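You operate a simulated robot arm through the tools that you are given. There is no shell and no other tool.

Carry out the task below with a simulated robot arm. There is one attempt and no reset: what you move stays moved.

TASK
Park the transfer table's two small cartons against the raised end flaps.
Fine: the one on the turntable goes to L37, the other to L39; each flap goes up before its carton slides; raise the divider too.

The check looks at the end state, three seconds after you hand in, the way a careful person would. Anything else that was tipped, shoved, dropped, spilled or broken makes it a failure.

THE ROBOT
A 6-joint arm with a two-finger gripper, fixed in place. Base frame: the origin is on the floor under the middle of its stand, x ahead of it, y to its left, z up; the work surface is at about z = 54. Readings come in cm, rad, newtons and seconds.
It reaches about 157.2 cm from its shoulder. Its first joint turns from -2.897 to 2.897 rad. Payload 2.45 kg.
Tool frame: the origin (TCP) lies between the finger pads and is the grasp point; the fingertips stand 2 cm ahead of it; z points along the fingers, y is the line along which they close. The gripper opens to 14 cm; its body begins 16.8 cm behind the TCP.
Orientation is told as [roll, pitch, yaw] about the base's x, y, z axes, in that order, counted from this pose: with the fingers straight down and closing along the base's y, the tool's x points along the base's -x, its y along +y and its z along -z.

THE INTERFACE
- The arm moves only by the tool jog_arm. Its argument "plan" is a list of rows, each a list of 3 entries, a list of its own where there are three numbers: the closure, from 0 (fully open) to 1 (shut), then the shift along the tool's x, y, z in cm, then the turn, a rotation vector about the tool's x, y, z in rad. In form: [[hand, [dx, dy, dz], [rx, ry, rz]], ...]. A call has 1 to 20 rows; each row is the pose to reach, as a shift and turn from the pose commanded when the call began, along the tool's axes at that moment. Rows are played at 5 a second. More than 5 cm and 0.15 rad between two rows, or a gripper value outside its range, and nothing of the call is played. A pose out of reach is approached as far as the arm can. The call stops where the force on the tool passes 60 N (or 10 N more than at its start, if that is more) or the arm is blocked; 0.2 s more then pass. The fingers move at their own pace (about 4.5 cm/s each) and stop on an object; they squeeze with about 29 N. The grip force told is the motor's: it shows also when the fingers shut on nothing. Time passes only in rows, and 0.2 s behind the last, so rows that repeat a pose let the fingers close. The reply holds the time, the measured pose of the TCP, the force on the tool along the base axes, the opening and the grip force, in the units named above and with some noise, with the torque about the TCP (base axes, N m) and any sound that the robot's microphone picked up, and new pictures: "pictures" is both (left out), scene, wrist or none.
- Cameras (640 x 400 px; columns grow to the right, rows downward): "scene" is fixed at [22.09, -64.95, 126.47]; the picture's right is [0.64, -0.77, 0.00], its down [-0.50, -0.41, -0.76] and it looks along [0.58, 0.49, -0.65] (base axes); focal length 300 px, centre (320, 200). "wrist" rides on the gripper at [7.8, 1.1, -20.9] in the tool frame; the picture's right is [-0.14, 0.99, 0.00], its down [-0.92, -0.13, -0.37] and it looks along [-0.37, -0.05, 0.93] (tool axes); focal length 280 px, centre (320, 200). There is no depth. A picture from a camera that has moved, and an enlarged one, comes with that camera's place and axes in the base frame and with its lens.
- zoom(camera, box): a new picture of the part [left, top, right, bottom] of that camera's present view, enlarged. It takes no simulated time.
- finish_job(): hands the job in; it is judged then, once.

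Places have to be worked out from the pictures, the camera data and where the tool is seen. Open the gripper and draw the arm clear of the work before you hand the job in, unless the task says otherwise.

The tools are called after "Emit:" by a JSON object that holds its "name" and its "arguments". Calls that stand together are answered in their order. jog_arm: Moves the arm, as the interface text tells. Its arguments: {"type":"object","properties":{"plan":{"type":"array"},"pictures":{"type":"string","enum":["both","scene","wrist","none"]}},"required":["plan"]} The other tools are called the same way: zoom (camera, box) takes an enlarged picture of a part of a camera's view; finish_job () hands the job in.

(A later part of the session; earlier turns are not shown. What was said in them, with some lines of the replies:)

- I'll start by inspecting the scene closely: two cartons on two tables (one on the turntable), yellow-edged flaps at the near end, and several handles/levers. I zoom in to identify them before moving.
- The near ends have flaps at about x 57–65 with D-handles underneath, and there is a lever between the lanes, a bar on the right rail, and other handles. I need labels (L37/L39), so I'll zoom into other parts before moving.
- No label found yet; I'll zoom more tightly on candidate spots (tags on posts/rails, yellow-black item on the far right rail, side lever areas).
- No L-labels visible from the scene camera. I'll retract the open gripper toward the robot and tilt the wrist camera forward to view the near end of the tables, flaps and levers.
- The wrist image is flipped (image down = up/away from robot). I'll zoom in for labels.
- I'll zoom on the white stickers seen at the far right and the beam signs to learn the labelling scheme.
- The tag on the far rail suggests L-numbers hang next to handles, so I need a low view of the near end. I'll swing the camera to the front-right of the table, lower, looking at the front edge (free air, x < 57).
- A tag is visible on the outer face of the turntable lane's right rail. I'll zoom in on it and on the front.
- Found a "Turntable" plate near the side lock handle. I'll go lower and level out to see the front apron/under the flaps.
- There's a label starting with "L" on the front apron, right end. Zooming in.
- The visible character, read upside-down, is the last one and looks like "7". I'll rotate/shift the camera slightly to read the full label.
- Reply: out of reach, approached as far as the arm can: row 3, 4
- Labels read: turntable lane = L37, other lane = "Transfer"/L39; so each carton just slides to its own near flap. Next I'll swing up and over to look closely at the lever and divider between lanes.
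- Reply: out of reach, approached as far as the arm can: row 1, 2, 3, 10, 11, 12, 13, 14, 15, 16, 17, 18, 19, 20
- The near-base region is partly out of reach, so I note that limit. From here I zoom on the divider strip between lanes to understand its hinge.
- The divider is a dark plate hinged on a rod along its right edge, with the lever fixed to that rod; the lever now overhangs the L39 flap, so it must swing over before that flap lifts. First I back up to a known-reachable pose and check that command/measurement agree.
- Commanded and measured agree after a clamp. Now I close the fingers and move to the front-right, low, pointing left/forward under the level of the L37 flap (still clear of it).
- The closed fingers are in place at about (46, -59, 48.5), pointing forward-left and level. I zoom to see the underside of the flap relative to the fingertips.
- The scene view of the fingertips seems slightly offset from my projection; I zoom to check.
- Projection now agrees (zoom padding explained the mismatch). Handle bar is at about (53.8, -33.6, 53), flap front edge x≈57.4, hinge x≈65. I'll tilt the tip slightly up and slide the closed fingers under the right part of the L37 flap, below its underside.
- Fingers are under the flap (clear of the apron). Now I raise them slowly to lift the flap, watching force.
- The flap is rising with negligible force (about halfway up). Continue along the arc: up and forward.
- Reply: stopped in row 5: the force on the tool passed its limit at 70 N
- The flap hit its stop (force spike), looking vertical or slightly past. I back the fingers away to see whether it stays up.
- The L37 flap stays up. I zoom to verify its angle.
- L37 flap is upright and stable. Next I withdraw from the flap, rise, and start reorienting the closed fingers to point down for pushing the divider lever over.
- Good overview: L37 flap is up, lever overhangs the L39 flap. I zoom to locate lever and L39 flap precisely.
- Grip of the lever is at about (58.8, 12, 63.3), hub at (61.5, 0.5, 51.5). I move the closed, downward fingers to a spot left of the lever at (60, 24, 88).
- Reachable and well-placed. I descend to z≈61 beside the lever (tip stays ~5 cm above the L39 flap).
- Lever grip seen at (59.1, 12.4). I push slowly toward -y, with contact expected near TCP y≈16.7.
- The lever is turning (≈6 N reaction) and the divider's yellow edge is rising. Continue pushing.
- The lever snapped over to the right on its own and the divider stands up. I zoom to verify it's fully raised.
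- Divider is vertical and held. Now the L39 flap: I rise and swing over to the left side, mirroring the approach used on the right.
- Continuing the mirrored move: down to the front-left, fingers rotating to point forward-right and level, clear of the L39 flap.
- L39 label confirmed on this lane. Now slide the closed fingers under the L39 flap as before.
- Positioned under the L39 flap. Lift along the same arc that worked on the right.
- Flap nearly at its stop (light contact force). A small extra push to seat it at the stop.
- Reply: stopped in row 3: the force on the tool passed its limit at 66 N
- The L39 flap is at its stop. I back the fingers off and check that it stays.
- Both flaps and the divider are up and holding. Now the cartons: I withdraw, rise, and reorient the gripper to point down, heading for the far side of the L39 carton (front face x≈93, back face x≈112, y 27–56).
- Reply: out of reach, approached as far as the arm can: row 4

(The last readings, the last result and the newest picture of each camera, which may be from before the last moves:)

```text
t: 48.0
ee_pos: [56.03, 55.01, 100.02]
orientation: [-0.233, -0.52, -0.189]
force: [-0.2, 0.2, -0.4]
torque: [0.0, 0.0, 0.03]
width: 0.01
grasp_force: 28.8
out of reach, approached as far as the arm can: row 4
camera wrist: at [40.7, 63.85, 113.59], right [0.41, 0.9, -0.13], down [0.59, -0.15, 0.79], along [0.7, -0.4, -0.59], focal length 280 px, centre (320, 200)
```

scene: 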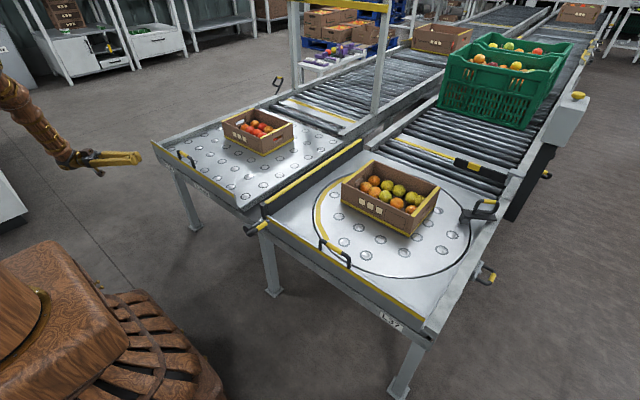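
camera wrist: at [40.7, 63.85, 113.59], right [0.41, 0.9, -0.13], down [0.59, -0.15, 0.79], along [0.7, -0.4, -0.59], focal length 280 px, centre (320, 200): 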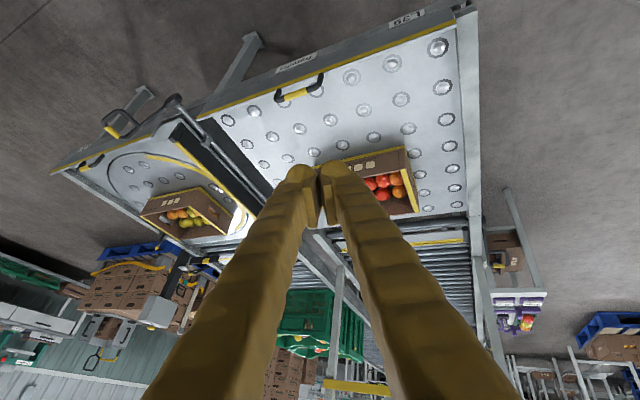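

Now to neutral orientation above and behind the L39 carton, opening the fingers on the way for a two-point push.

Emit:
{"name": "jog_arm", "arguments": {"plan": [[0, [-3.61, 0.53, 2.66], [-0.0198, 0.0353, -0.0174]], [0, [-7.22, 1.06, 5.32], [-0.0397, 0.0707, -0.0348]], [0, [-10.83, 1.6, 7.98], [-0.0596, 0.106, -0.0521]], [0, [-14.45, 2.13, 10.64], [-0.0794, 0.1413, -0.0695]], [0, [-18.06, 2.66, 13.3], [-0.0993, 0.1766, -0.0869]], [0, [-21.67, 3.19, 15.96], [-0.1191, 0.212, -0.1043]], [0, [-25.28, 3.72, 18.63], [-0.139, 0.2473, -0.1217]], [0, [-28.89, 4.26, 21.29], [-0.1588, 0.2826, -0.139]], [0, [-32.5, 4.79, 23.95], [-0.1787, 0.318, -0.1564]], [0, [-36.11, 5.32, 26.61], [-0.1985, 0.3533, -0.1738]], [0, [-39.73, 5.85, 29.27], [-0.2184, 0.3886, -0.1912]], [0, [-43.34, 6.39, 31.93], [-0.2382, 0.4239, -0.2085]], [0, [-46.95, 6.92, 34.59], [-0.2581, 0.4593, -0.2259]], [0, [-50.56, 7.45, 37.25], [-0.2779, 0.4946, -0.2433]]]}}

```text
t: 51.0
ee_pos: [116.23, 42.08, 92.88]
orientation: [-0.005, -0.01, -0.006]
force: [2.1, 1.1, -5.0]
torque: [-0.09, 0.3, 0.03]
width: 13.99
grasp_force: 0.0
out of reach, approached as far as the arm can: row 14
camera wrist: at [108.26, 43.16, 113.67], right [0.14, 0.99, 0.0], down [0.92, -0.13, 0.38], along [0.37, -0.06, -0.93], focal length 280 px, centre (320, 200)
```

scene: 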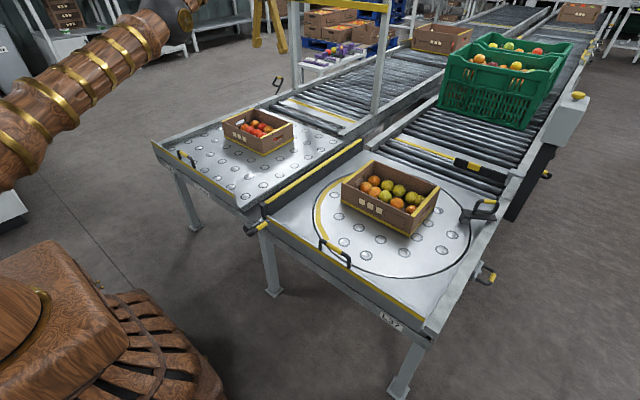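
wrist: 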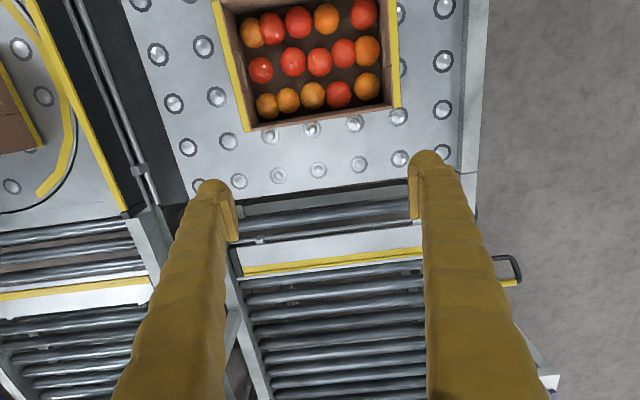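

Back face of the L39 carton is at x≈113 and the table extends to x≈128. I descend behind it at x≈118 (fingers open, tips ending ~2 cm above the surface).

Emit:
{"name": "jog_arm", "arguments": {"plan": [[0, [-0.3, 0, 4.4], [0, 0, 0]], [0, [-0.8, 0, 8.8], [0, 0, 0]], [0, [-1.3, 0, 13.2], [0, 0, 0]], [0, [-1.8, 0, 17.6], [0, 0, 0]], [0, [-1.8, 0, 22], [0, 0, 0]], [0, [-1.8, 0, 26.4], [0, 0, 0]], [0, [-1.8, 0, 30.8], [0, 0, 0]], [0, [-1.8, 0, 34.5], [0, 0, 0]]]}}

```text
t: 52.8
ee_pos: [118.28, 42.2, 58.08]
orientation: [0.003, -0.003, -0.001]
force: [-0.4, 0.7, 0.1]
torque: [0.04, 0.04, -0.01]
width: 14.0
grasp_force: 0.0
camera wrist: at [110.45, 43.22, 78.9], right [0.14, 0.99, 0.0], down [0.92, -0.13, 0.37], along [0.37, -0.05, -0.93], focal length 280 px, centre (320, 200)
```

scene: 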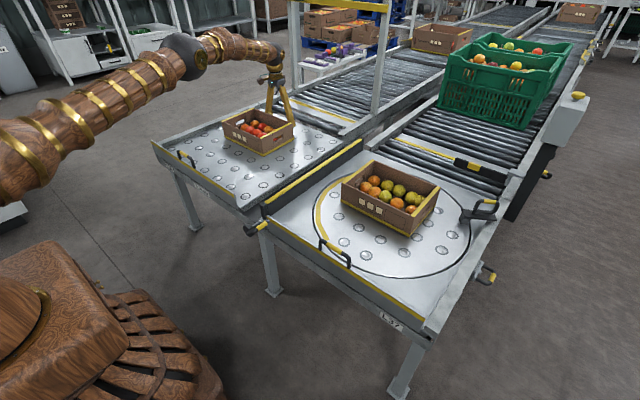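
wrist: 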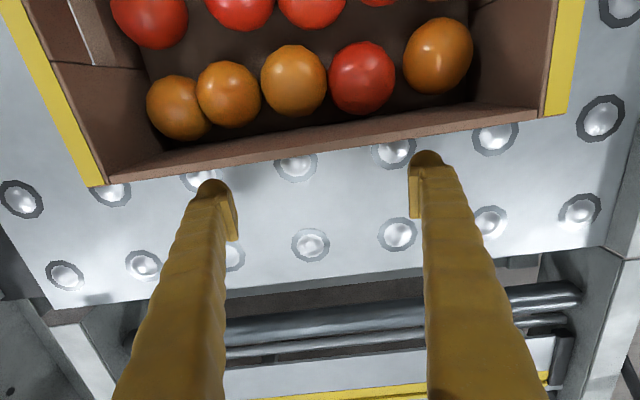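

The fingers are centred behind the carton (carton centre y≈42.2, back rim x≈113.6, well aligned). I push it slowly toward the flap, stopping with ~9 cm left.

Emit:
{"name": "jog_arm", "arguments": {"plan": [[0, [0.8, 0, 0], [0, 0, 0]], [0, [1.6, 0, 0], [0, 0, 0]], [0, [2.3, 0, 0], [0, 0, 0]], [0, [3.0, 0, 0], [0, 0, 0]], [0, [3.8, 0, 0], [0, 0, 0]], [0, [4.7, 0, 0], [0, 0, 0]], [0, [5.7, 0, 0], [0, 0, 0]], [0, [6.8, 0, 0], [0, 0, 0]], [0, [8.0, 0, 0], [0, 0, 0]], [0, [9.2, 0, 0], [0, 0, 0]], [0, [10.4, 0, 0], [0, 0, 0]], [0, [11.6, 0, 0], [0, 0, 0]], [0, [12.8, 0, 0], [0, 0, 0]], [0, [14.0, 0, 0], [0, 0, 0]], [0, [15.2, 0, 0], [0, 0, 0]], [0, [16.4, 0, 0], [0, 0, 0]], [0, [17.6, 0, 0], [0, 0, 0]], [0, [18.6, 0, 0], [0, 0, 0]], [0, [19.4, 0, 0], [0, 0, 0]], [0, [20.0, 0, 0], [0, 0, 0]]]}}

```text
t: 57.0
ee_pos: [98.29, 42.16, 57.97]
orientation: [0.002, -0.004, -0.003]
force: [0.2, 0.6, 0.5]
torque: [0.0, 0.06, -0.02]
width: 14.0
grasp_force: 0.0
camera wrist: at [90.42, 43.2, 78.82], right [0.14, 0.99, 0.0], down [0.92, -0.13, 0.37], along [0.37, -0.05, -0.93], focal length 280 px, centre (320, 200)
```

scene: 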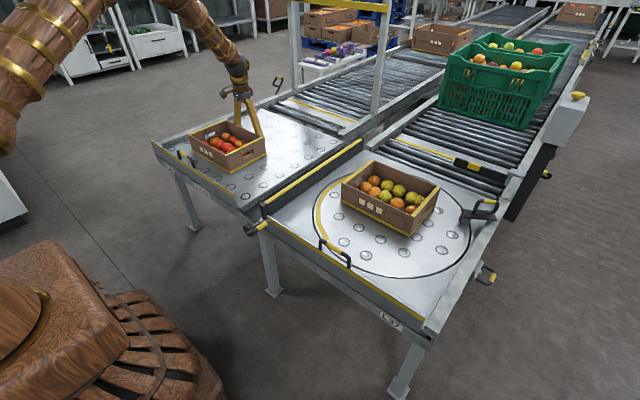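
wrist: 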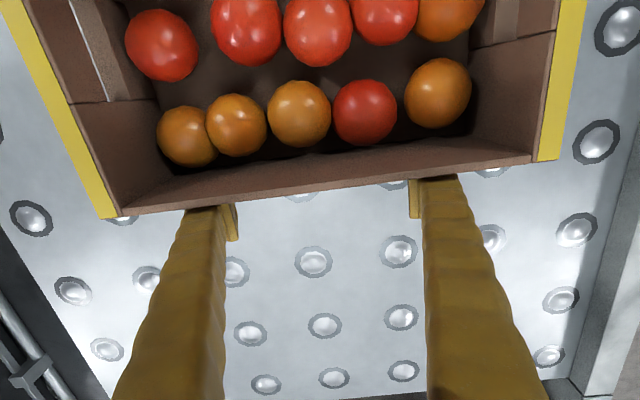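

Carton slides nicely; back rim now at x≈96. I zoom on the scene to measure the gap to the flap.

Emit:
{"name": "zoom", "arguments": {"camera": "scene", "box": [140, 100, 300, 200]}}

```text
4.00 times, centred on (220, 150) of scene
camera zoom: at [22.09, -64.95, 126.47], right [0.64, -0.77, 0.0], down [-0.5, -0.41, -0.76], along [0.58, 0.49, -0.65], focal length 1200 px, centre (720, 400)
```

zoom: 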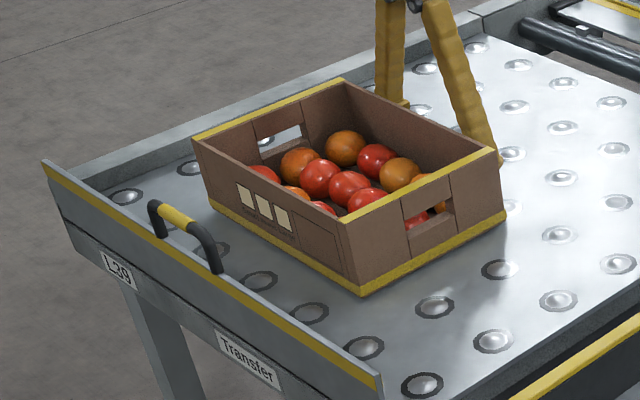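

Front face is at x≈75.6, flap inner face ≈65: about 10 cm remain. Continue 8 cm, decelerating.

Emit:
{"name": "jog_arm", "arguments": {"plan": [[0, [0.5, 0, 0], [0, 0, 0]], [0, [1.2, 0, 0], [0, 0, 0]], [0, [2.0, 0, 0], [0, 0, 0]], [0, [2.8, 0, 0], [0, 0, 0]], [0, [3.6, 0, 0], [0, 0, 0]], [0, [4.4, 0, 0], [0, 0, 0]], [0, [5.2, 0, 0], [0, 0, 0]], [0, [6.0, 0, 0], [0, 0, 0]], [0, [6.6, 0, 0], [0, 0, 0]], [0, [7.1, 0, 0], [0, 0, 0]], [0, [7.5, 0, 0], [0, 0, 0]], [0, [7.8, 0, 0], [0, 0, 0]], [0, [8.0, 0, 0], [0, 0, 0]]]}}

Emit:
{"name": "zoom", "arguments": {"camera": "scene", "box": [140, 100, 300, 200]}}

```text
t: 59.8
ee_pos: [90.15, 42.18, 57.96]
orientation: [0.001, -0.003, -0.004]
force: [0.3, 0.7, 0.1]
torque: [-0.01, 0.01, 0.01]
width: 14.0
grasp_force: 0.0
camera wrist: at [82.36, 43.2, 78.82], right [0.14, 0.99, 0.0], down [0.92, -0.13, 0.37], along [0.37, -0.05, -0.93], focal length 280 px, centre (320, 200)
```

scene: 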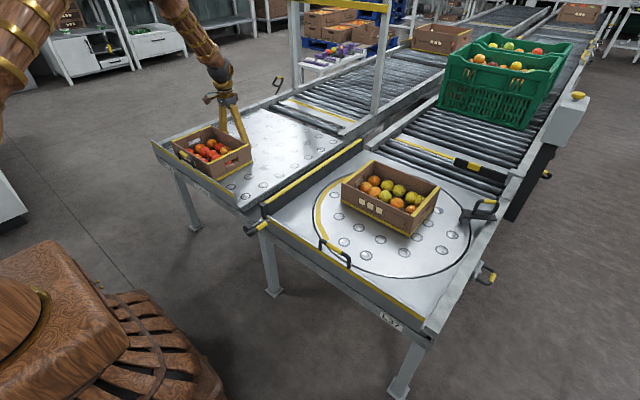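
wrist: 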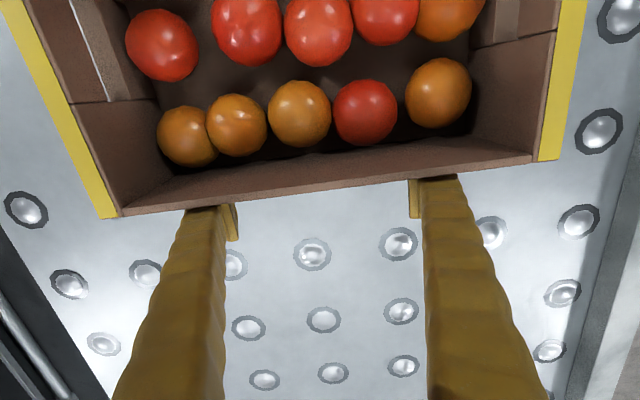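

```text
4.00 times, centred on (220, 150) of scene
camera zoom: at [22.09, -64.95, 126.47], right [0.64, -0.77, 0.0], down [-0.5, -0.41, -0.76], along [0.58, 0.49, -0.65], focal length 1200 px, centre (720, 400)
```

zoom: 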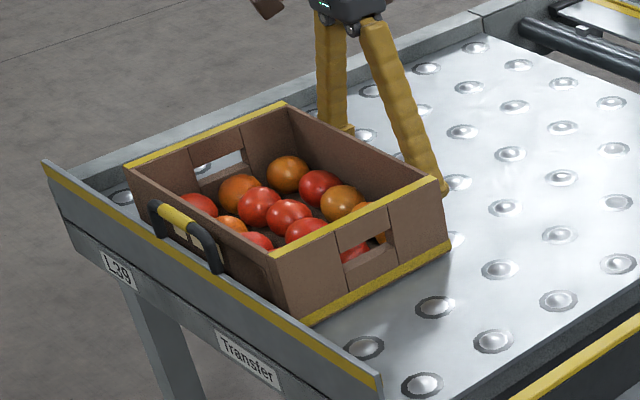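

The carton tracks the fingers exactly; gap ≈2 cm. Creep 1.2 cm and check force/gap.

Emit:
{"name": "jog_arm", "arguments": {"plan": [[0, [0.25, 0, 0], [0, 0, 0]], [0, [0.5, 0, 0], [0, 0, 0]], [0, [0.75, 0, 0], [0, 0, 0]], [0, [1.0, 0, 0], [0, 0, 0]], [0, [1.2, 0, 0], [0, 0, 0]]], "pictures": "none"}}

Emit:
{"name": "zoom", "arguments": {"camera": "scene", "box": [140, 130, 240, 193]}}

```text
t: 61.0
ee_pos: [89.04, 42.11, 58.0]
orientation: [0.002, 0.0, -0.002]
force: [0.0, 0.7, -0.5]
torque: [-0.02, -0.01, 0.03]
width: 14.01
grasp_force: 0.1
```

```text
6.35 times, centred on (190, 162) of scene
camera zoom: at [22.09, -64.95, 126.47], right [0.64, -0.77, 0.0], down [-0.5, -0.41, -0.76], along [0.58, 0.49, -0.65], focal length 1905 px, centre (1145, 444)
```

zoom: 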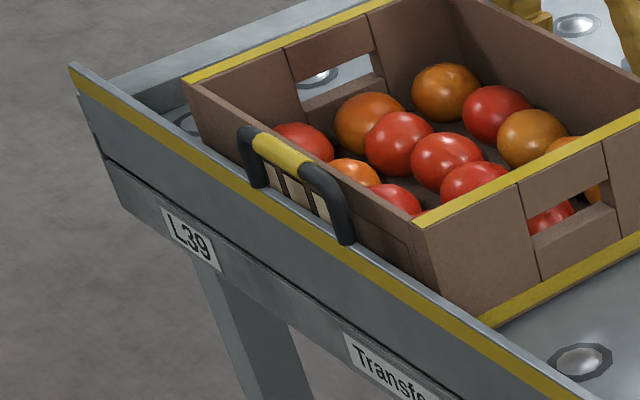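

Front rim x≈66.4, flap ≈64.8. Creep another ~1 cm in tiny steps.

Emit:
{"name": "jog_arm", "arguments": {"plan": [[0, [0.2, 0, 0], [0, 0, 0]], [0, [0.4, 0, 0], [0, 0, 0]], [0, [0.6, 0, 0], [0, 0, 0]], [0, [0.8, 0, 0], [0, 0, 0]]], "pictures": "none"}}

Emit:
{"name": "zoom", "arguments": {"camera": "scene", "box": [160, 140, 240, 190]}}

```text
t: 62.0
ee_pos: [88.21, 42.24, 58.01]
orientation: [0.001, -0.003, -0.001]
force: [0.4, -0.2, 0.3]
torque: [-0.03, -0.05, 0.03]
width: 13.98
grasp_force: 0.1
```

```text
8.00 times, centred on (200, 165) of scene
camera zoom: at [22.09, -64.95, 126.47], right [0.64, -0.77, 0.0], down [-0.5, -0.41, -0.76], along [0.58, 0.49, -0.65], focal length 2400 px, centre (1280, 480)
```

zoom: 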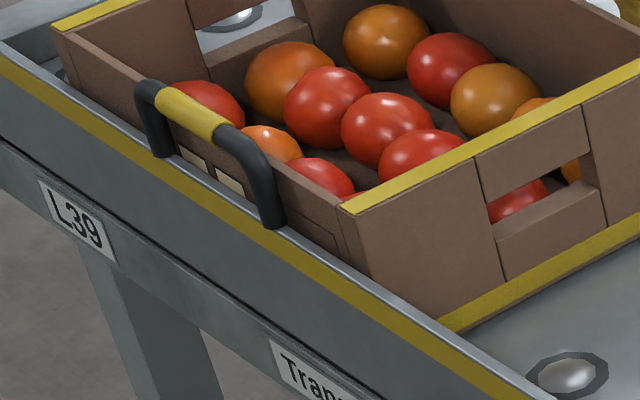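

Still free (no force). Keep creeping in 1.5 mm steps.

Emit:
{"name": "jog_arm", "arguments": {"plan": [[0, [0.15, 0, 0], [0, 0, 0]], [0, [0.3, 0, 0], [0, 0, 0]], [0, [0.45, 0, 0], [0, 0, 0]]], "pictures": "none"}}

Emit:
{"name": "zoom", "arguments": {"camera": "scene", "box": [160, 140, 240, 190]}}

Emit:
{"name": "zoom", "arguments": {"camera": "wrist", "box": [0, 0, 640, 400]}}

```text
t: 62.8
ee_pos: [87.86, 42.3, 58.04]
orientation: [0.003, -0.007, -0.001]
force: [21.2, 1.2, -3.3]
torque: [0.69, -0.09, 0.95]
width: 13.99
grasp_force: 0.1
```

```text
8.00 times, centred on (200, 165) of scene
camera zoom: at [22.09, -64.95, 126.47], right [0.64, -0.77, 0.0], down [-0.5, -0.41, -0.76], along [0.58, 0.49, -0.65], focal length 2400 px, centre (1280, 480)
```

zoom: 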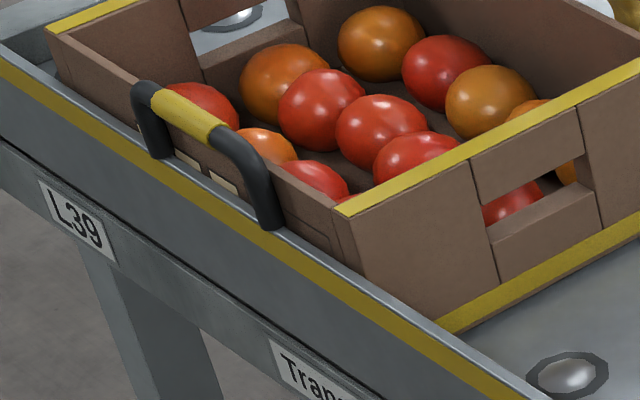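

```text
1.00 times, centred on (320, 200) of wrist (not enlarged: the box is as wide or as high as the picture)
camera zoom: at [80.03, 43.24, 78.84], right [0.14, 0.99, 0.0], down [0.92, -0.13, 0.37], along [0.37, -0.05, -0.93], focal length 280 px, centre (320, 200)
```

zoom: 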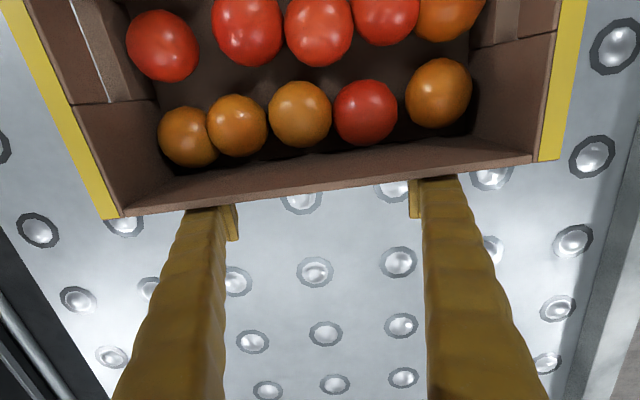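

Contact: 21 N reaction, flap holding. The carton is against the L39 flap. I back off +x gently and verify it stays put.

Emit:
{"name": "jog_arm", "arguments": {"plan": [[0, [-0.1, 0, 0], [0, 0, 0]], [0, [-0.3, 0, 0], [0, 0, 0]], [0, [-0.7, 0, 0], [0, 0, 0]], [0, [-1.5, 0, 0], [0, 0, 0]], [0, [-3.0, 0, 0], [0, 0, 0]], [0, [-5.0, 0, 0], [0, 0, 0]], [0, [-7.5, 0, 0], [0, 0, 0]], [0, [-7.5, 0, -4], [0, 0, 0]], [0, [-7.5, 0, -8.5], [0, 0, 0]], [0, [-7.5, 0, -13], [0, 0, 0]], [0, [-7.5, 0, -17.5], [0, 0, 0]], [0, [-7.5, 0, -22], [0, 0, 0]], [0, [-7.5, 0, -26.5], [0, 0, 0]]]}}

Emit:
{"name": "zoom", "arguments": {"camera": "scene", "box": [140, 110, 268, 190]}}

```text
t: 65.5
ee_pos: [95.26, 42.04, 84.55]
orientation: [0.002, 0.0, -0.001]
force: [0.4, 0.7, -0.7]
torque: [0.01, 0.02, 0.02]
width: 14.0
grasp_force: 0.1
camera wrist: at [87.41, 43.12, 105.31], right [0.14, 0.99, 0.0], down [0.92, -0.13, 0.37], along [0.37, -0.05, -0.93], focal length 280 px, centre (320, 200)
```

scene: 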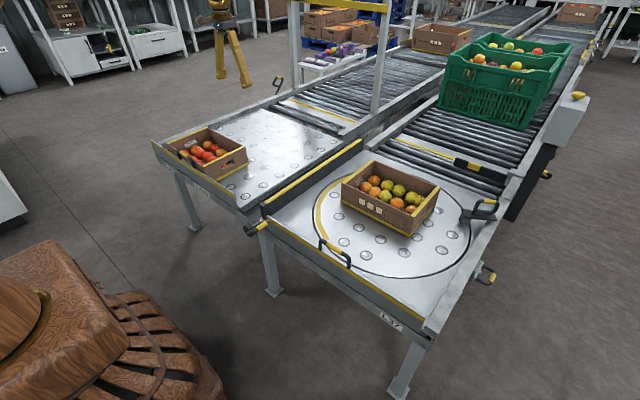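
wrist: 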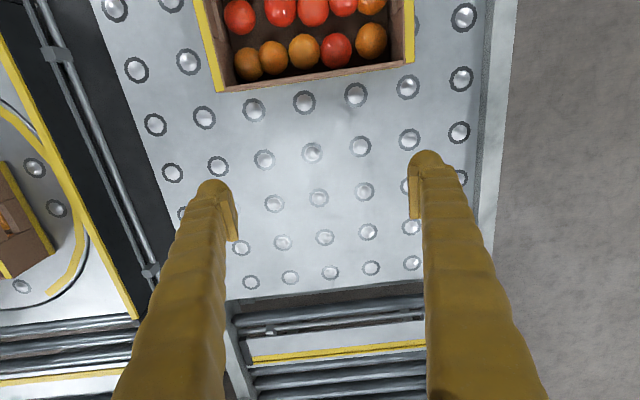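

```text
5.00 times, centred on (204, 150) of scene
camera zoom: at [22.09, -64.95, 126.47], right [0.64, -0.77, 0.0], down [-0.5, -0.41, -0.76], along [0.58, 0.49, -0.65], focal length 1500 px, centre (900, 450)
```

zoom: 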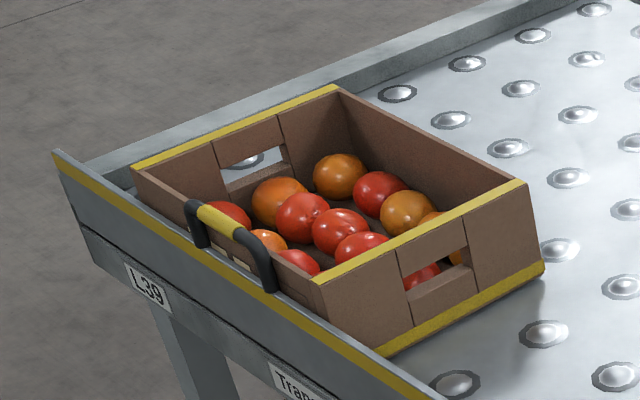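

Let me compare at the same magnification to see if it bounced back from the flap.

Emit:
{"name": "zoom", "arguments": {"camera": "scene", "box": [160, 140, 240, 190]}}

Emit:
{"name": "zoom", "arguments": {"camera": "scene", "box": [330, 150, 470, 250]}}

```text
8.00 times, centred on (200, 165) of scene
camera zoom: at [22.09, -64.95, 126.47], right [0.64, -0.77, 0.0], down [-0.5, -0.41, -0.76], along [0.58, 0.49, -0.65], focal length 2400 px, centre (1280, 480)
```

zoom: 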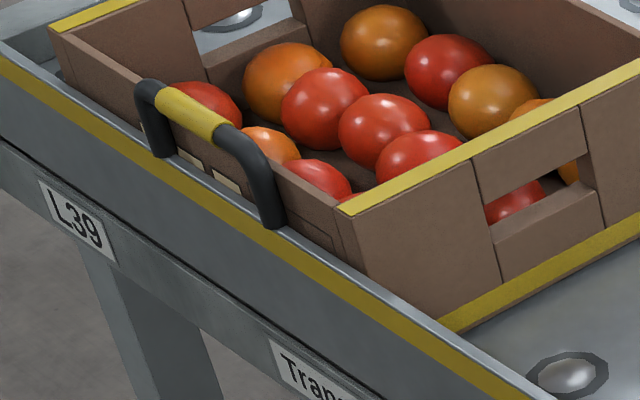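

```text
4.00 times, centred on (400, 200) of scene
camera zoom: at [22.09, -64.95, 126.47], right [0.64, -0.77, 0.0], down [-0.5, -0.41, -0.76], along [0.58, 0.49, -0.65], focal length 1200 px, centre (0, 200)
```

zoom: 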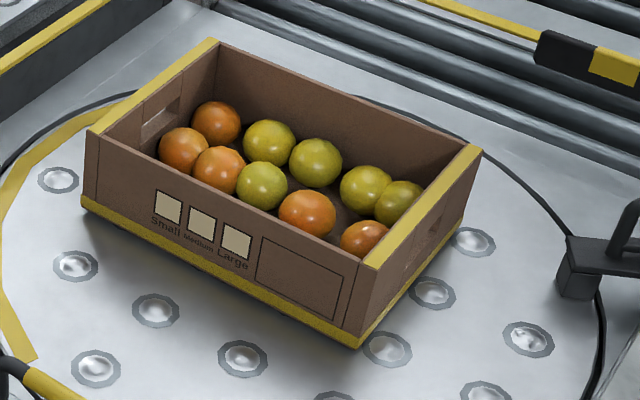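

The L39 carton is within ~1–2 mm of contact and still. Now the turntable carton: x 90.6–111, centre y≈-31. I move over behind it at height.

Emit:
{"name": "jog_arm", "arguments": {"plan": [[0, [-1.29, -4.57, -0.22], [0, 0, 0]], [0, [-2.59, -9.13, -0.44], [0, 0, 0]], [0, [-3.88, -13.7, -0.66], [0, 0, 0]], [0, [-5.18, -18.26, -0.88], [0, 0, 0]], [0, [-6.47, -22.83, -1.1], [0, 0, 0]], [0, [-7.76, -27.39, -1.31], [0, 0, 0]], [0, [-9.06, -31.96, -1.53], [0, 0, 0]], [0, [-10.35, -36.52, -1.75], [0, 0, 0]], [0, [-11.65, -41.09, -1.97], [0, 0, 0]], [0, [-12.94, -45.65, -2.19], [0, 0, 0]], [0, [-14.23, -50.22, -2.41], [0, 0, 0]], [0, [-15.53, -54.78, -2.63], [0, 0, 0]], [0, [-16.82, -59.35, -2.85], [0, 0, 0]], [0, [-18.12, -63.91, -3.07], [0, 0, 0]], [0, [-19.41, -68.48, -3.28], [0, 0, 0]], [0, [-20.7, -73.04, -3.5], [0, 0, 0]]]}}

```text
t: 69.0
ee_pos: [115.82, -30.91, 87.9]
orientation: [0.003, -0.004, -0.001]
force: [0.7, -0.9, 0.5]
torque: [-0.1, 0.01, 0.0]
width: 13.99
grasp_force: 0.1
camera wrist: at [107.92, -29.95, 108.74], right [0.14, 0.99, 0.0], down [0.92, -0.13, 0.37], along [0.37, -0.05, -0.93], focal length 280 px, centre (320, 200)
```

scene: 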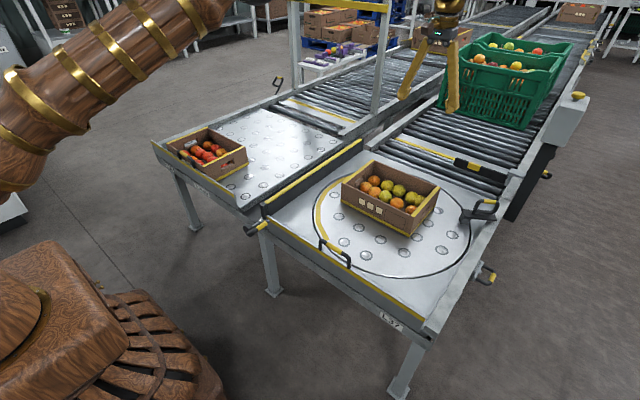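
wrist: 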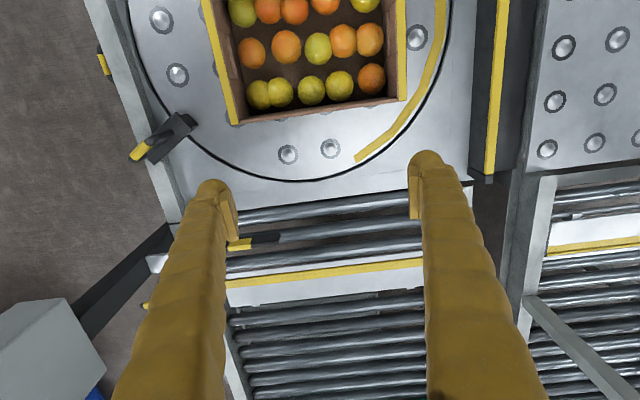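

Back rim at x≈111.3, y -44.6..-17.7 (centre -31.15), aligned. I descend behind it at x≈116.5.

Emit:
{"name": "jog_arm", "arguments": {"plan": [[0, [-0.3, -0.1, 4.5], [0, 0, 0]], [0, [-0.6, -0.2, 9], [0, 0, 0]], [0, [-0.8, -0.2, 13.5], [0, 0, 0]], [0, [-0.8, -0.2, 18], [0, 0, 0]], [0, [-0.8, -0.2, 22.5], [0, 0, 0]], [0, [-0.8, -0.2, 27], [0, 0, 0]], [0, [-0.8, -0.2, 29.9], [0, 0, 0]]]}}

```text
t: 70.5
ee_pos: [116.61, -30.98, 57.91]
orientation: [0.001, -0.004, -0.002]
force: [-0.5, -0.2, 1.4]
torque: [0.0, 0.02, -0.01]
width: 13.98
grasp_force: 0.0
camera wrist: at [108.77, -30.0, 78.86], right [0.14, 0.99, 0.0], down [0.92, -0.13, 0.37], along [0.37, -0.05, -0.93], focal length 280 px, centre (320, 200)
```

scene: 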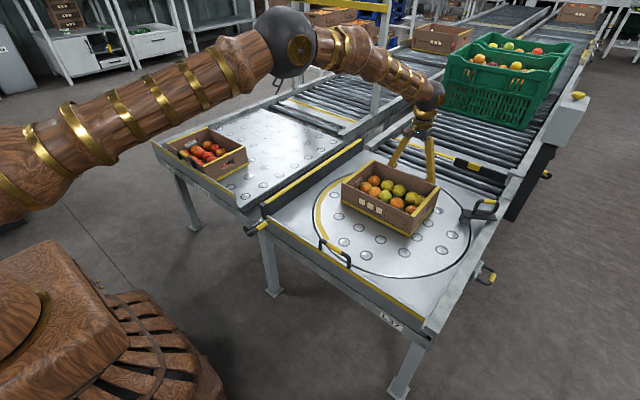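
wrist: 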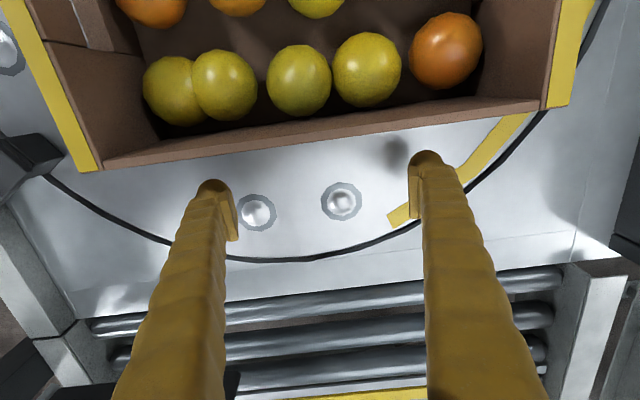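

Positioned. Push the turntable carton slowly toward the L37 flap, same profile.

Emit:
{"name": "jog_arm", "arguments": {"plan": [[0, [0.8, 0, 0], [0, 0, 0]], [0, [1.6, 0, 0], [0, 0, 0]], [0, [2.3, 0, 0], [0, 0, 0]], [0, [3.0, 0, 0], [0, 0, 0]], [0, [3.8, 0, 0], [0, 0, 0]], [0, [4.7, 0, 0], [0, 0, 0]], [0, [5.6, 0, 0], [0, 0, 0]], [0, [6.6, 0, 0], [0, 0, 0]], [0, [7.6, 0, 0], [0, 0, 0]], [0, [8.6, 0, 0], [0, 0, 0]], [0, [9.6, 0, 0], [0, 0, 0]], [0, [10.6, 0, 0], [0, 0, 0]], [0, [11.6, 0, 0], [0, 0, 0]], [0, [12.6, 0, 0], [0, 0, 0]], [0, [13.6, 0, 0], [0, 0, 0]], [0, [14.5, 0, 0], [0, 0, 0]], [0, [15.3, 0, 0], [0, 0, 0]], [0, [16.0, 0, 0], [0, 0, 0]], [0, [16.6, 0, 0], [0, 0, 0]], [0, [17.0, 0, 0], [0, 0, 0]]]}}

Emit:
{"name": "zoom", "arguments": {"camera": "scene", "box": [280, 160, 440, 260]}}

```text
t: 74.8
ee_pos: [99.49, -31.06, 57.98]
orientation: [0.002, -0.002, -0.002]
force: [1.6, 0.2, 0.0]
torque: [-0.02, 0.01, -0.03]
width: 13.98
grasp_force: 0.0
camera wrist: at [91.76, -30.07, 78.76], right [0.14, 0.99, 0.0], down [0.92, -0.13, 0.37], along [0.37, -0.05, -0.93], focal length 280 px, centre (320, 200)
```

scene: 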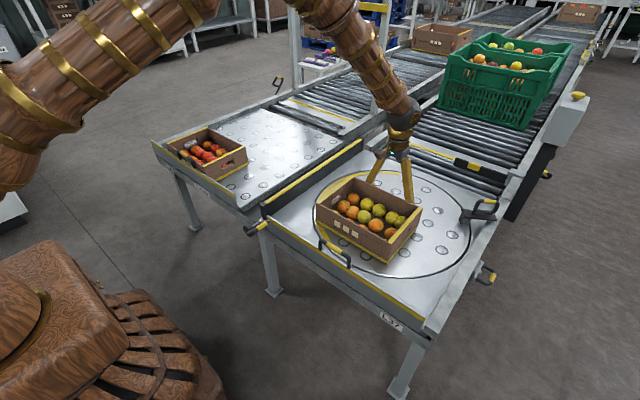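
wrist: 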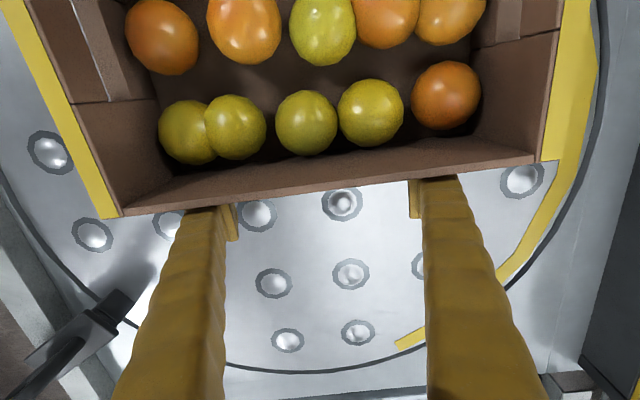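

```text
4.00 times, centred on (360, 210) of scene
camera zoom: at [22.09, -64.95, 126.47], right [0.64, -0.77, 0.0], down [-0.5, -0.41, -0.76], along [0.58, 0.49, -0.65], focal length 1200 px, centre (160, 160)
```

zoom: 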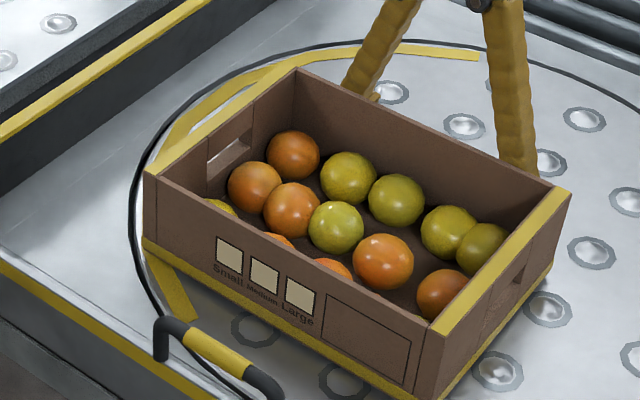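

Tracking well, aligned. Continue 9 cm with deceleration (gap ≈12 cm).

Emit:
{"name": "jog_arm", "arguments": {"plan": [[0, [0.4, 0, 0], [0, 0, 0]], [0, [1.0, 0, 0], [0, 0, 0]], [0, [1.7, 0, 0], [0, 0, 0]], [0, [2.4, 0, 0], [0, 0, 0]], [0, [3.1, 0, 0], [0, 0, 0]], [0, [3.8, 0, 0], [0, 0, 0]], [0, [4.5, 0, 0], [0, 0, 0]], [0, [5.2, 0, 0], [0, 0, 0]], [0, [5.9, 0, 0], [0, 0, 0]], [0, [6.6, 0, 0], [0, 0, 0]], [0, [7.2, 0, 0], [0, 0, 0]], [0, [7.8, 0, 0], [0, 0, 0]], [0, [8.3, 0, 0], [0, 0, 0]], [0, [8.7, 0, 0], [0, 0, 0]], [0, [9.0, 0, 0], [0, 0, 0]]]}}

Emit:
{"name": "zoom", "arguments": {"camera": "scene", "box": [280, 180, 440, 280]}}

```text
t: 78.0
ee_pos: [90.64, -31.06, 57.94]
orientation: [0.001, -0.001, 0.0]
force: [1.0, -0.2, -0.4]
torque: [0.01, 0.0, -0.03]
width: 14.02
grasp_force: 0.0
camera wrist: at [82.79, -30.02, 78.78], right [0.14, 0.99, 0.0], down [0.92, -0.13, 0.37], along [0.37, -0.05, -0.93], focal length 280 px, centre (320, 200)
```

scene: 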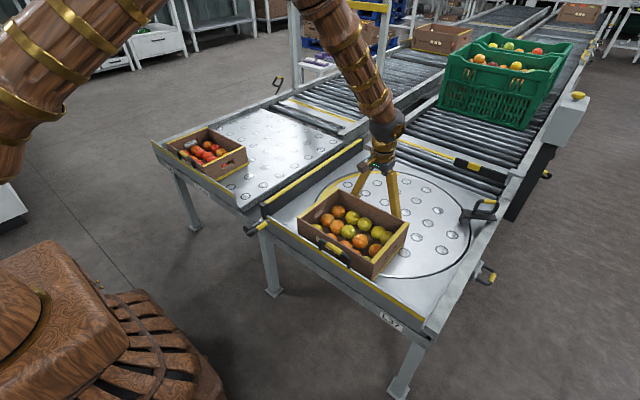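
wrist: 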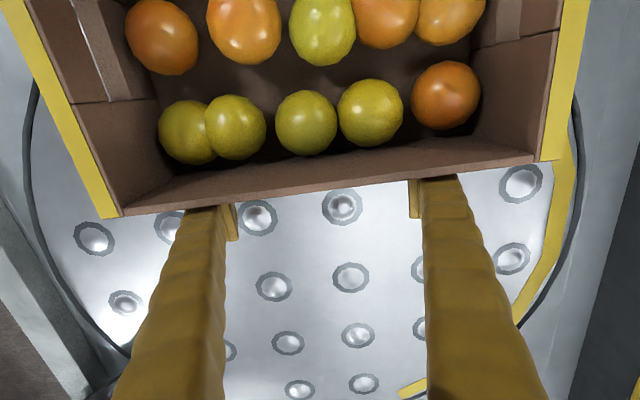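

```text
4.00 times, centred on (360, 230) of scene
camera zoom: at [22.09, -64.95, 126.47], right [0.64, -0.77, 0.0], down [-0.5, -0.41, -0.76], along [0.58, 0.49, -0.65], focal length 1200 px, centre (160, 80)
```

zoom: 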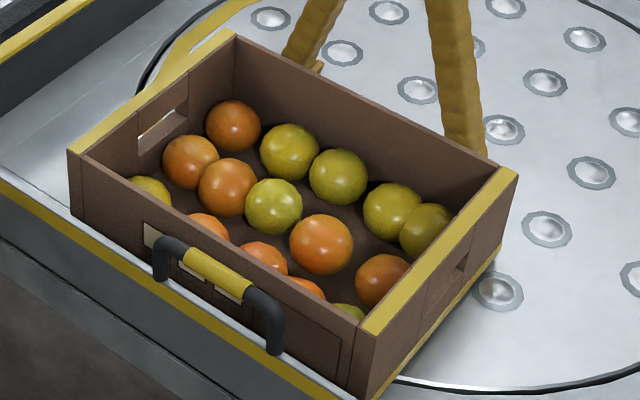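

Gap ≈2.8 cm. Creep 1.8 cm in small steps.

Emit:
{"name": "jog_arm", "arguments": {"plan": [[0, [0.25, 0, 0], [0, 0, 0]], [0, [0.5, 0, 0], [0, 0, 0]], [0, [0.75, 0, 0], [0, 0, 0]], [0, [1.0, 0, 0], [0, 0, 0]], [0, [1.25, 0, 0], [0, 0, 0]], [0, [1.45, 0, 0], [0, 0, 0]], [0, [1.65, 0, 0], [0, 0, 0]], [0, [1.8, 0, 0], [0, 0, 0]]], "pictures": "none"}}

Emit:
{"name": "zoom", "arguments": {"camera": "scene", "box": [290, 200, 390, 263]}}

```text
t: 79.8
ee_pos: [88.69, -31.15, 57.95]
orientation: [0.001, -0.003, -0.002]
force: [-0.5, -0.2, 0.5]
torque: [0.01, 0.01, -0.03]
width: 13.98
grasp_force: 0.0
```

```text
6.35 times, centred on (340, 232) of scene
camera zoom: at [22.09, -64.95, 126.47], right [0.64, -0.77, 0.0], down [-0.5, -0.41, -0.76], along [0.58, 0.49, -0.65], focal length 1905 px, centre (193, -0)
```

zoom: 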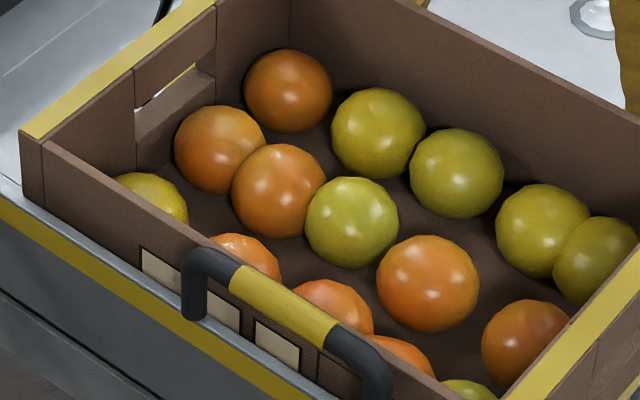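

About 0.8–0.9 cm to go; creep 0.6 cm.

Emit:
{"name": "jog_arm", "arguments": {"plan": [[0, [0.15, 0, 0], [0, 0, 0]], [0, [0.3, 0, 0], [0, 0, 0]], [0, [0.45, 0, 0], [0, 0, 0]], [0, [0.6, 0, 0], [0, 0, 0]]], "pictures": "none"}}

```text
t: 80.8
ee_pos: [88.24, -31.07, 57.97]
orientation: [0.001, -0.004, -0.003]
force: [0.7, 0.0, 1.0]
torque: [0.0, -0.01, 0.0]
width: 14.01
grasp_force: 0.0
```

No contact yet; 1.2 mm steps, checking force.

Emit:
{"name": "jog_arm", "arguments": {"plan": [[0, [0.12, 0, 0], [0, 0, 0]], [0, [0.24, 0, 0], [0, 0, 0]], [0, [0.36, 0, 0], [0, 0, 0]]], "pictures": "none"}}

Emit:
{"name": "zoom", "arguments": {"camera": "scene", "box": [280, 200, 380, 263]}}

```text
t: 81.5
ee_pos: [88.03, -30.96, 57.98]
orientation: [0.003, -0.006, -0.003]
force: [22.2, 7.0, -4.4]
torque: [0.03, -0.1, 0.12]
width: 14.01
grasp_force: 0.0
```

```text
6.35 times, centred on (330, 232) of scene
camera zoom: at [22.09, -64.95, 126.47], right [0.64, -0.77, 0.0], down [-0.5, -0.41, -0.76], along [0.58, 0.49, -0.65], focal length 1905 px, centre (256, -0)
```

zoom: 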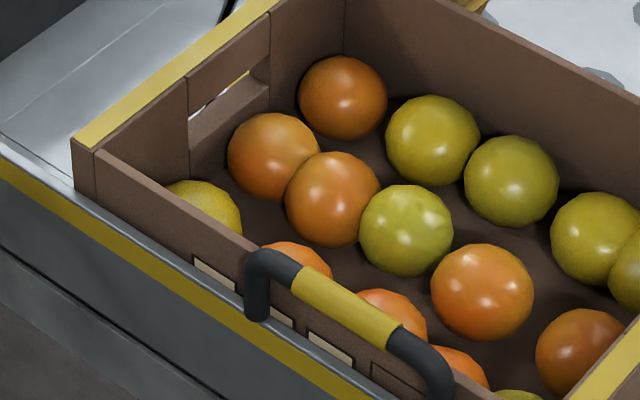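

Contact confirmed (22 N), flap holding. Back off gently, then rise.

Emit:
{"name": "jog_arm", "arguments": {"plan": [[0, [-0.08, 0, 0], [0, 0, 0]], [0, [-0.2, 0, 0], [0, 0, 0]], [0, [-0.5, 0, 0], [0, 0, 0]], [0, [-1.2, 0, 0], [0, 0, 0]], [0, [-2.5, 0, 0], [0, 0, 0]], [0, [-4.5, 0, 0], [0, 0, 0]], [0, [-7.5, 0, 0], [0, 0, 0]], [0, [-7.5, 0, -4], [0, 0, 0]], [0, [-7.5, 0, -8.5], [0, 0, 0]], [0, [-7.5, 0, -13], [0, 0, 0]], [0, [-7.5, 0, -17.5], [0, 0, 0]], [0, [-7.5, 0, -22], [0, 0, 0]], [0, [-7.5, 0, -26.5], [0, 0, 0]], [0, [-7.5, 0, -31], [0, 0, 0]], [0, [-7.5, 0, -35.5], [0, 0, 0]]]}}

Emit:
{"name": "zoom", "arguments": {"camera": "scene", "box": [280, 200, 380, 263]}}

Emit:
{"name": "zoom", "arguments": {"camera": "scene", "box": [140, 100, 460, 300]}}

```text
t: 84.8
ee_pos: [95.16, -31.12, 93.58]
orientation: [0.003, -0.004, 0.0]
force: [0.2, -0.2, -0.4]
torque: [0.03, -0.03, 0.0]
width: 13.98
grasp_force: 0.0
camera wrist: at [87.44, -30.14, 114.28], right [0.14, 0.99, 0.0], down [0.92, -0.13, 0.37], along [0.37, -0.05, -0.93], focal length 280 px, centre (320, 200)
```

scene: 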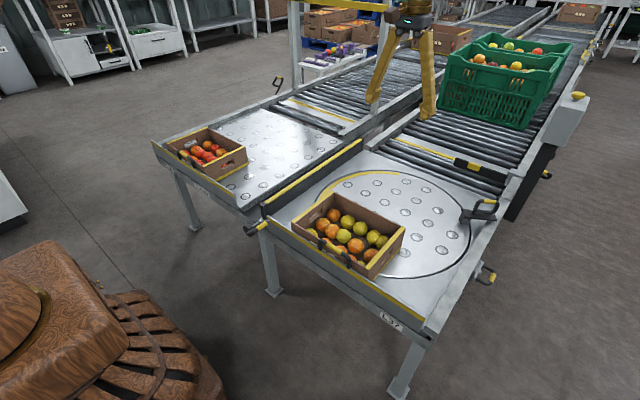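
wrist: 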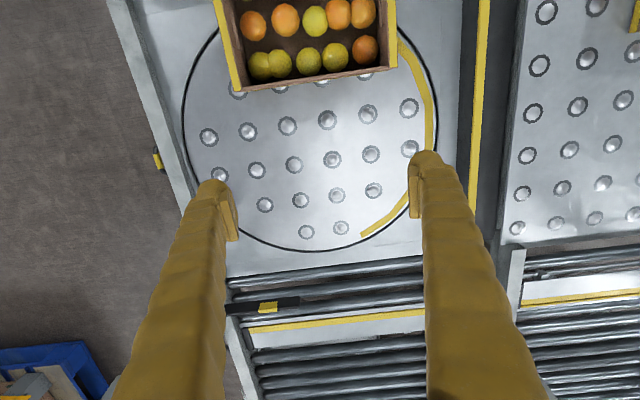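

```text
6.35 times, centred on (330, 232) of scene
camera zoom: at [22.09, -64.95, 126.47], right [0.64, -0.77, 0.0], down [-0.5, -0.41, -0.76], along [0.58, 0.49, -0.65], focal length 1905 px, centre (256, -0)
```

zoom: 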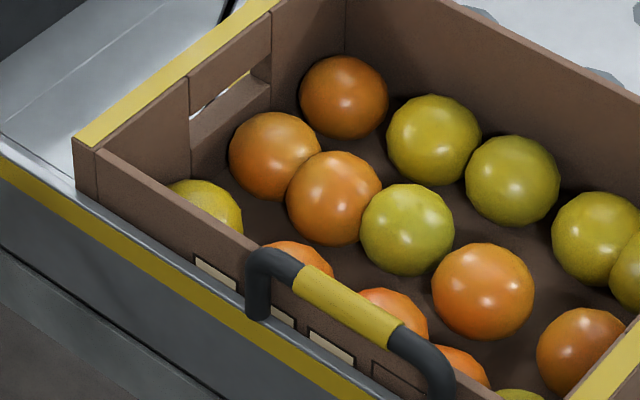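

```text
2.00 times, centred on (300, 200) of scene
camera zoom: at [22.09, -64.95, 126.47], right [0.64, -0.77, 0.0], down [-0.5, -0.41, -0.76], along [0.58, 0.49, -0.65], focal length 600 px, centre (360, 200)
```

zoom: 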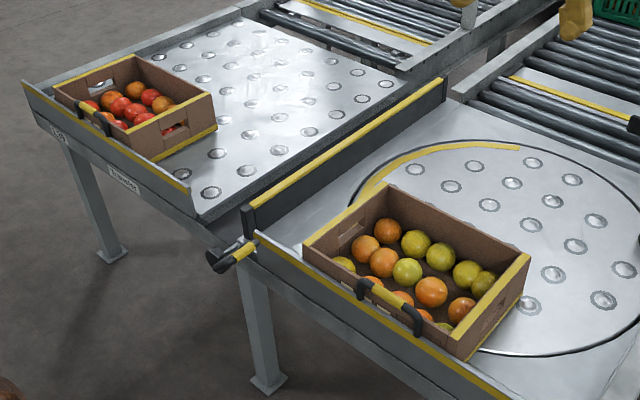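

Both cartons sit flush against their flaps and the turntable hasn't rotated. I move the open gripper clear (up, over the middle) and do a final check of the divider and flaps.

Emit:
{"name": "jog_arm", "arguments": {"plan": [[0, [0.3, 3.5, -2], [0, 0, 0]], [0, [0.6, 7, -4], [0, 0, 0]], [0, [0.9, 11, -6], [0, 0, 0]], [0, [1.2, 15, -8], [0, 0, 0]], [0, [1.5, 19, -10], [0, 0, 0]], [0, [1.8, 23, -11], [0, 0, 0]], [0, [2.0, 27, -12], [0, 0, 0]], [0, [2.0, 30, -12], [0, 0, 0]], [0, [2.0, 30, -12], [0, 0, 0]]]}}

Emit:
{"name": "zoom", "arguments": {"camera": "scene", "box": [230, 130, 390, 250]}}

Emit:
{"name": "zoom", "arguments": {"camera": "scene", "box": [140, 110, 268, 190]}}

Emit:
{"name": "zoom", "arguments": {"camera": "scene", "box": [270, 180, 430, 340]}}

```text
t: 86.8
ee_pos: [93.3, -1.15, 105.61]
orientation: [0.002, -0.002, -0.001]
force: [0.5, -0.4, -0.2]
torque: [-0.04, -0.01, -0.02]
width: 14.0
grasp_force: 0.0
camera wrist: at [85.4, -0.08, 126.37], right [0.14, 0.99, 0.0], down [0.92, -0.13, 0.37], along [0.37, -0.05, -0.93], focal length 280 px, centre (320, 200)
```

scene: 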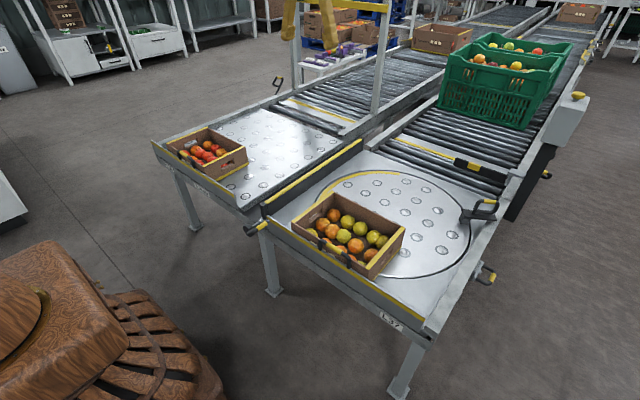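
wrist: 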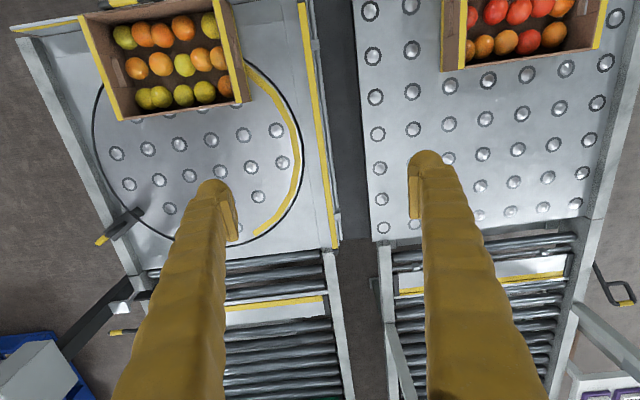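

```text
3.33 times, centred on (310, 190) of scene
camera zoom: at [22.09, -64.95, 126.47], right [0.64, -0.77, 0.0], down [-0.5, -0.41, -0.76], along [0.58, 0.49, -0.65], focal length 1000 px, centre (353, 233)
```

zoom: 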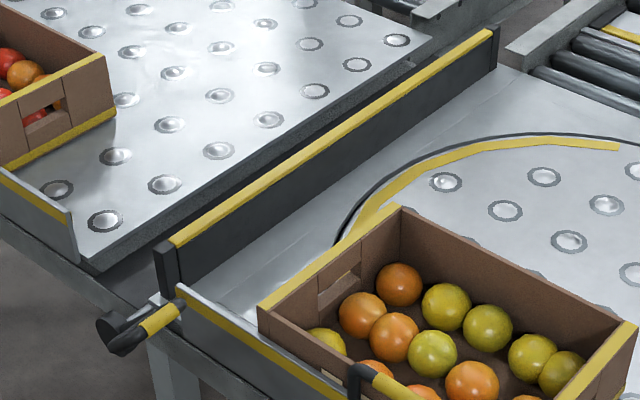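

```text
5.00 times, centred on (204, 150) of scene
camera zoom: at [22.09, -64.95, 126.47], right [0.64, -0.77, 0.0], down [-0.5, -0.41, -0.76], along [0.58, 0.49, -0.65], focal length 1500 px, centre (900, 450)
```

zoom: 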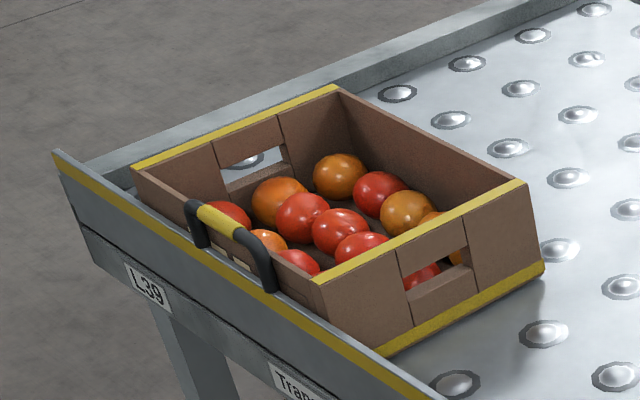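

```text
2.50 times, centred on (350, 260) of scene
camera zoom: at [22.09, -64.95, 126.47], right [0.64, -0.77, 0.0], down [-0.5, -0.41, -0.76], along [0.58, 0.49, -0.65], focal length 750 px, centre (245, 50)
```

zoom: 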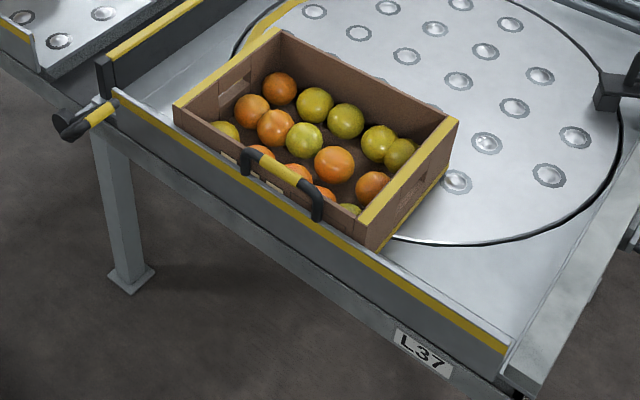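

Everything checks out in the final views. Both flaps and the divider are upright, the turntable carton is flush against L37 and the other against L39, and nothing else was disturbed. The gripper is open and clear of the work, so I'm handing in.

Emit:
{"name": "finish_job", "arguments": {}}

```text
The job is handed in.
```

The job is handed in. Both small cartons are parked against their raised end flaps, and the divider is up.

- **L37:** the flap went up first, then I slid the turntable carton against it. It stopped at about 22 N of contact and the flap held.
- **L39:** the flap went up first, then I slid the other carton against it. It stopped at about 21 N. When I backed off it rebounded by roughly 1 mm, so it may not be touching along its full width.
- **Divider:** I raised it with its lever before lifting the L39 flap, because the lever hung over that flap. It stayed upright afterwards.

In the last pictures nothing else had been tipped, spilled or moved, and the turntable had not rotated. The arm finished with the gripper open, well above the table.
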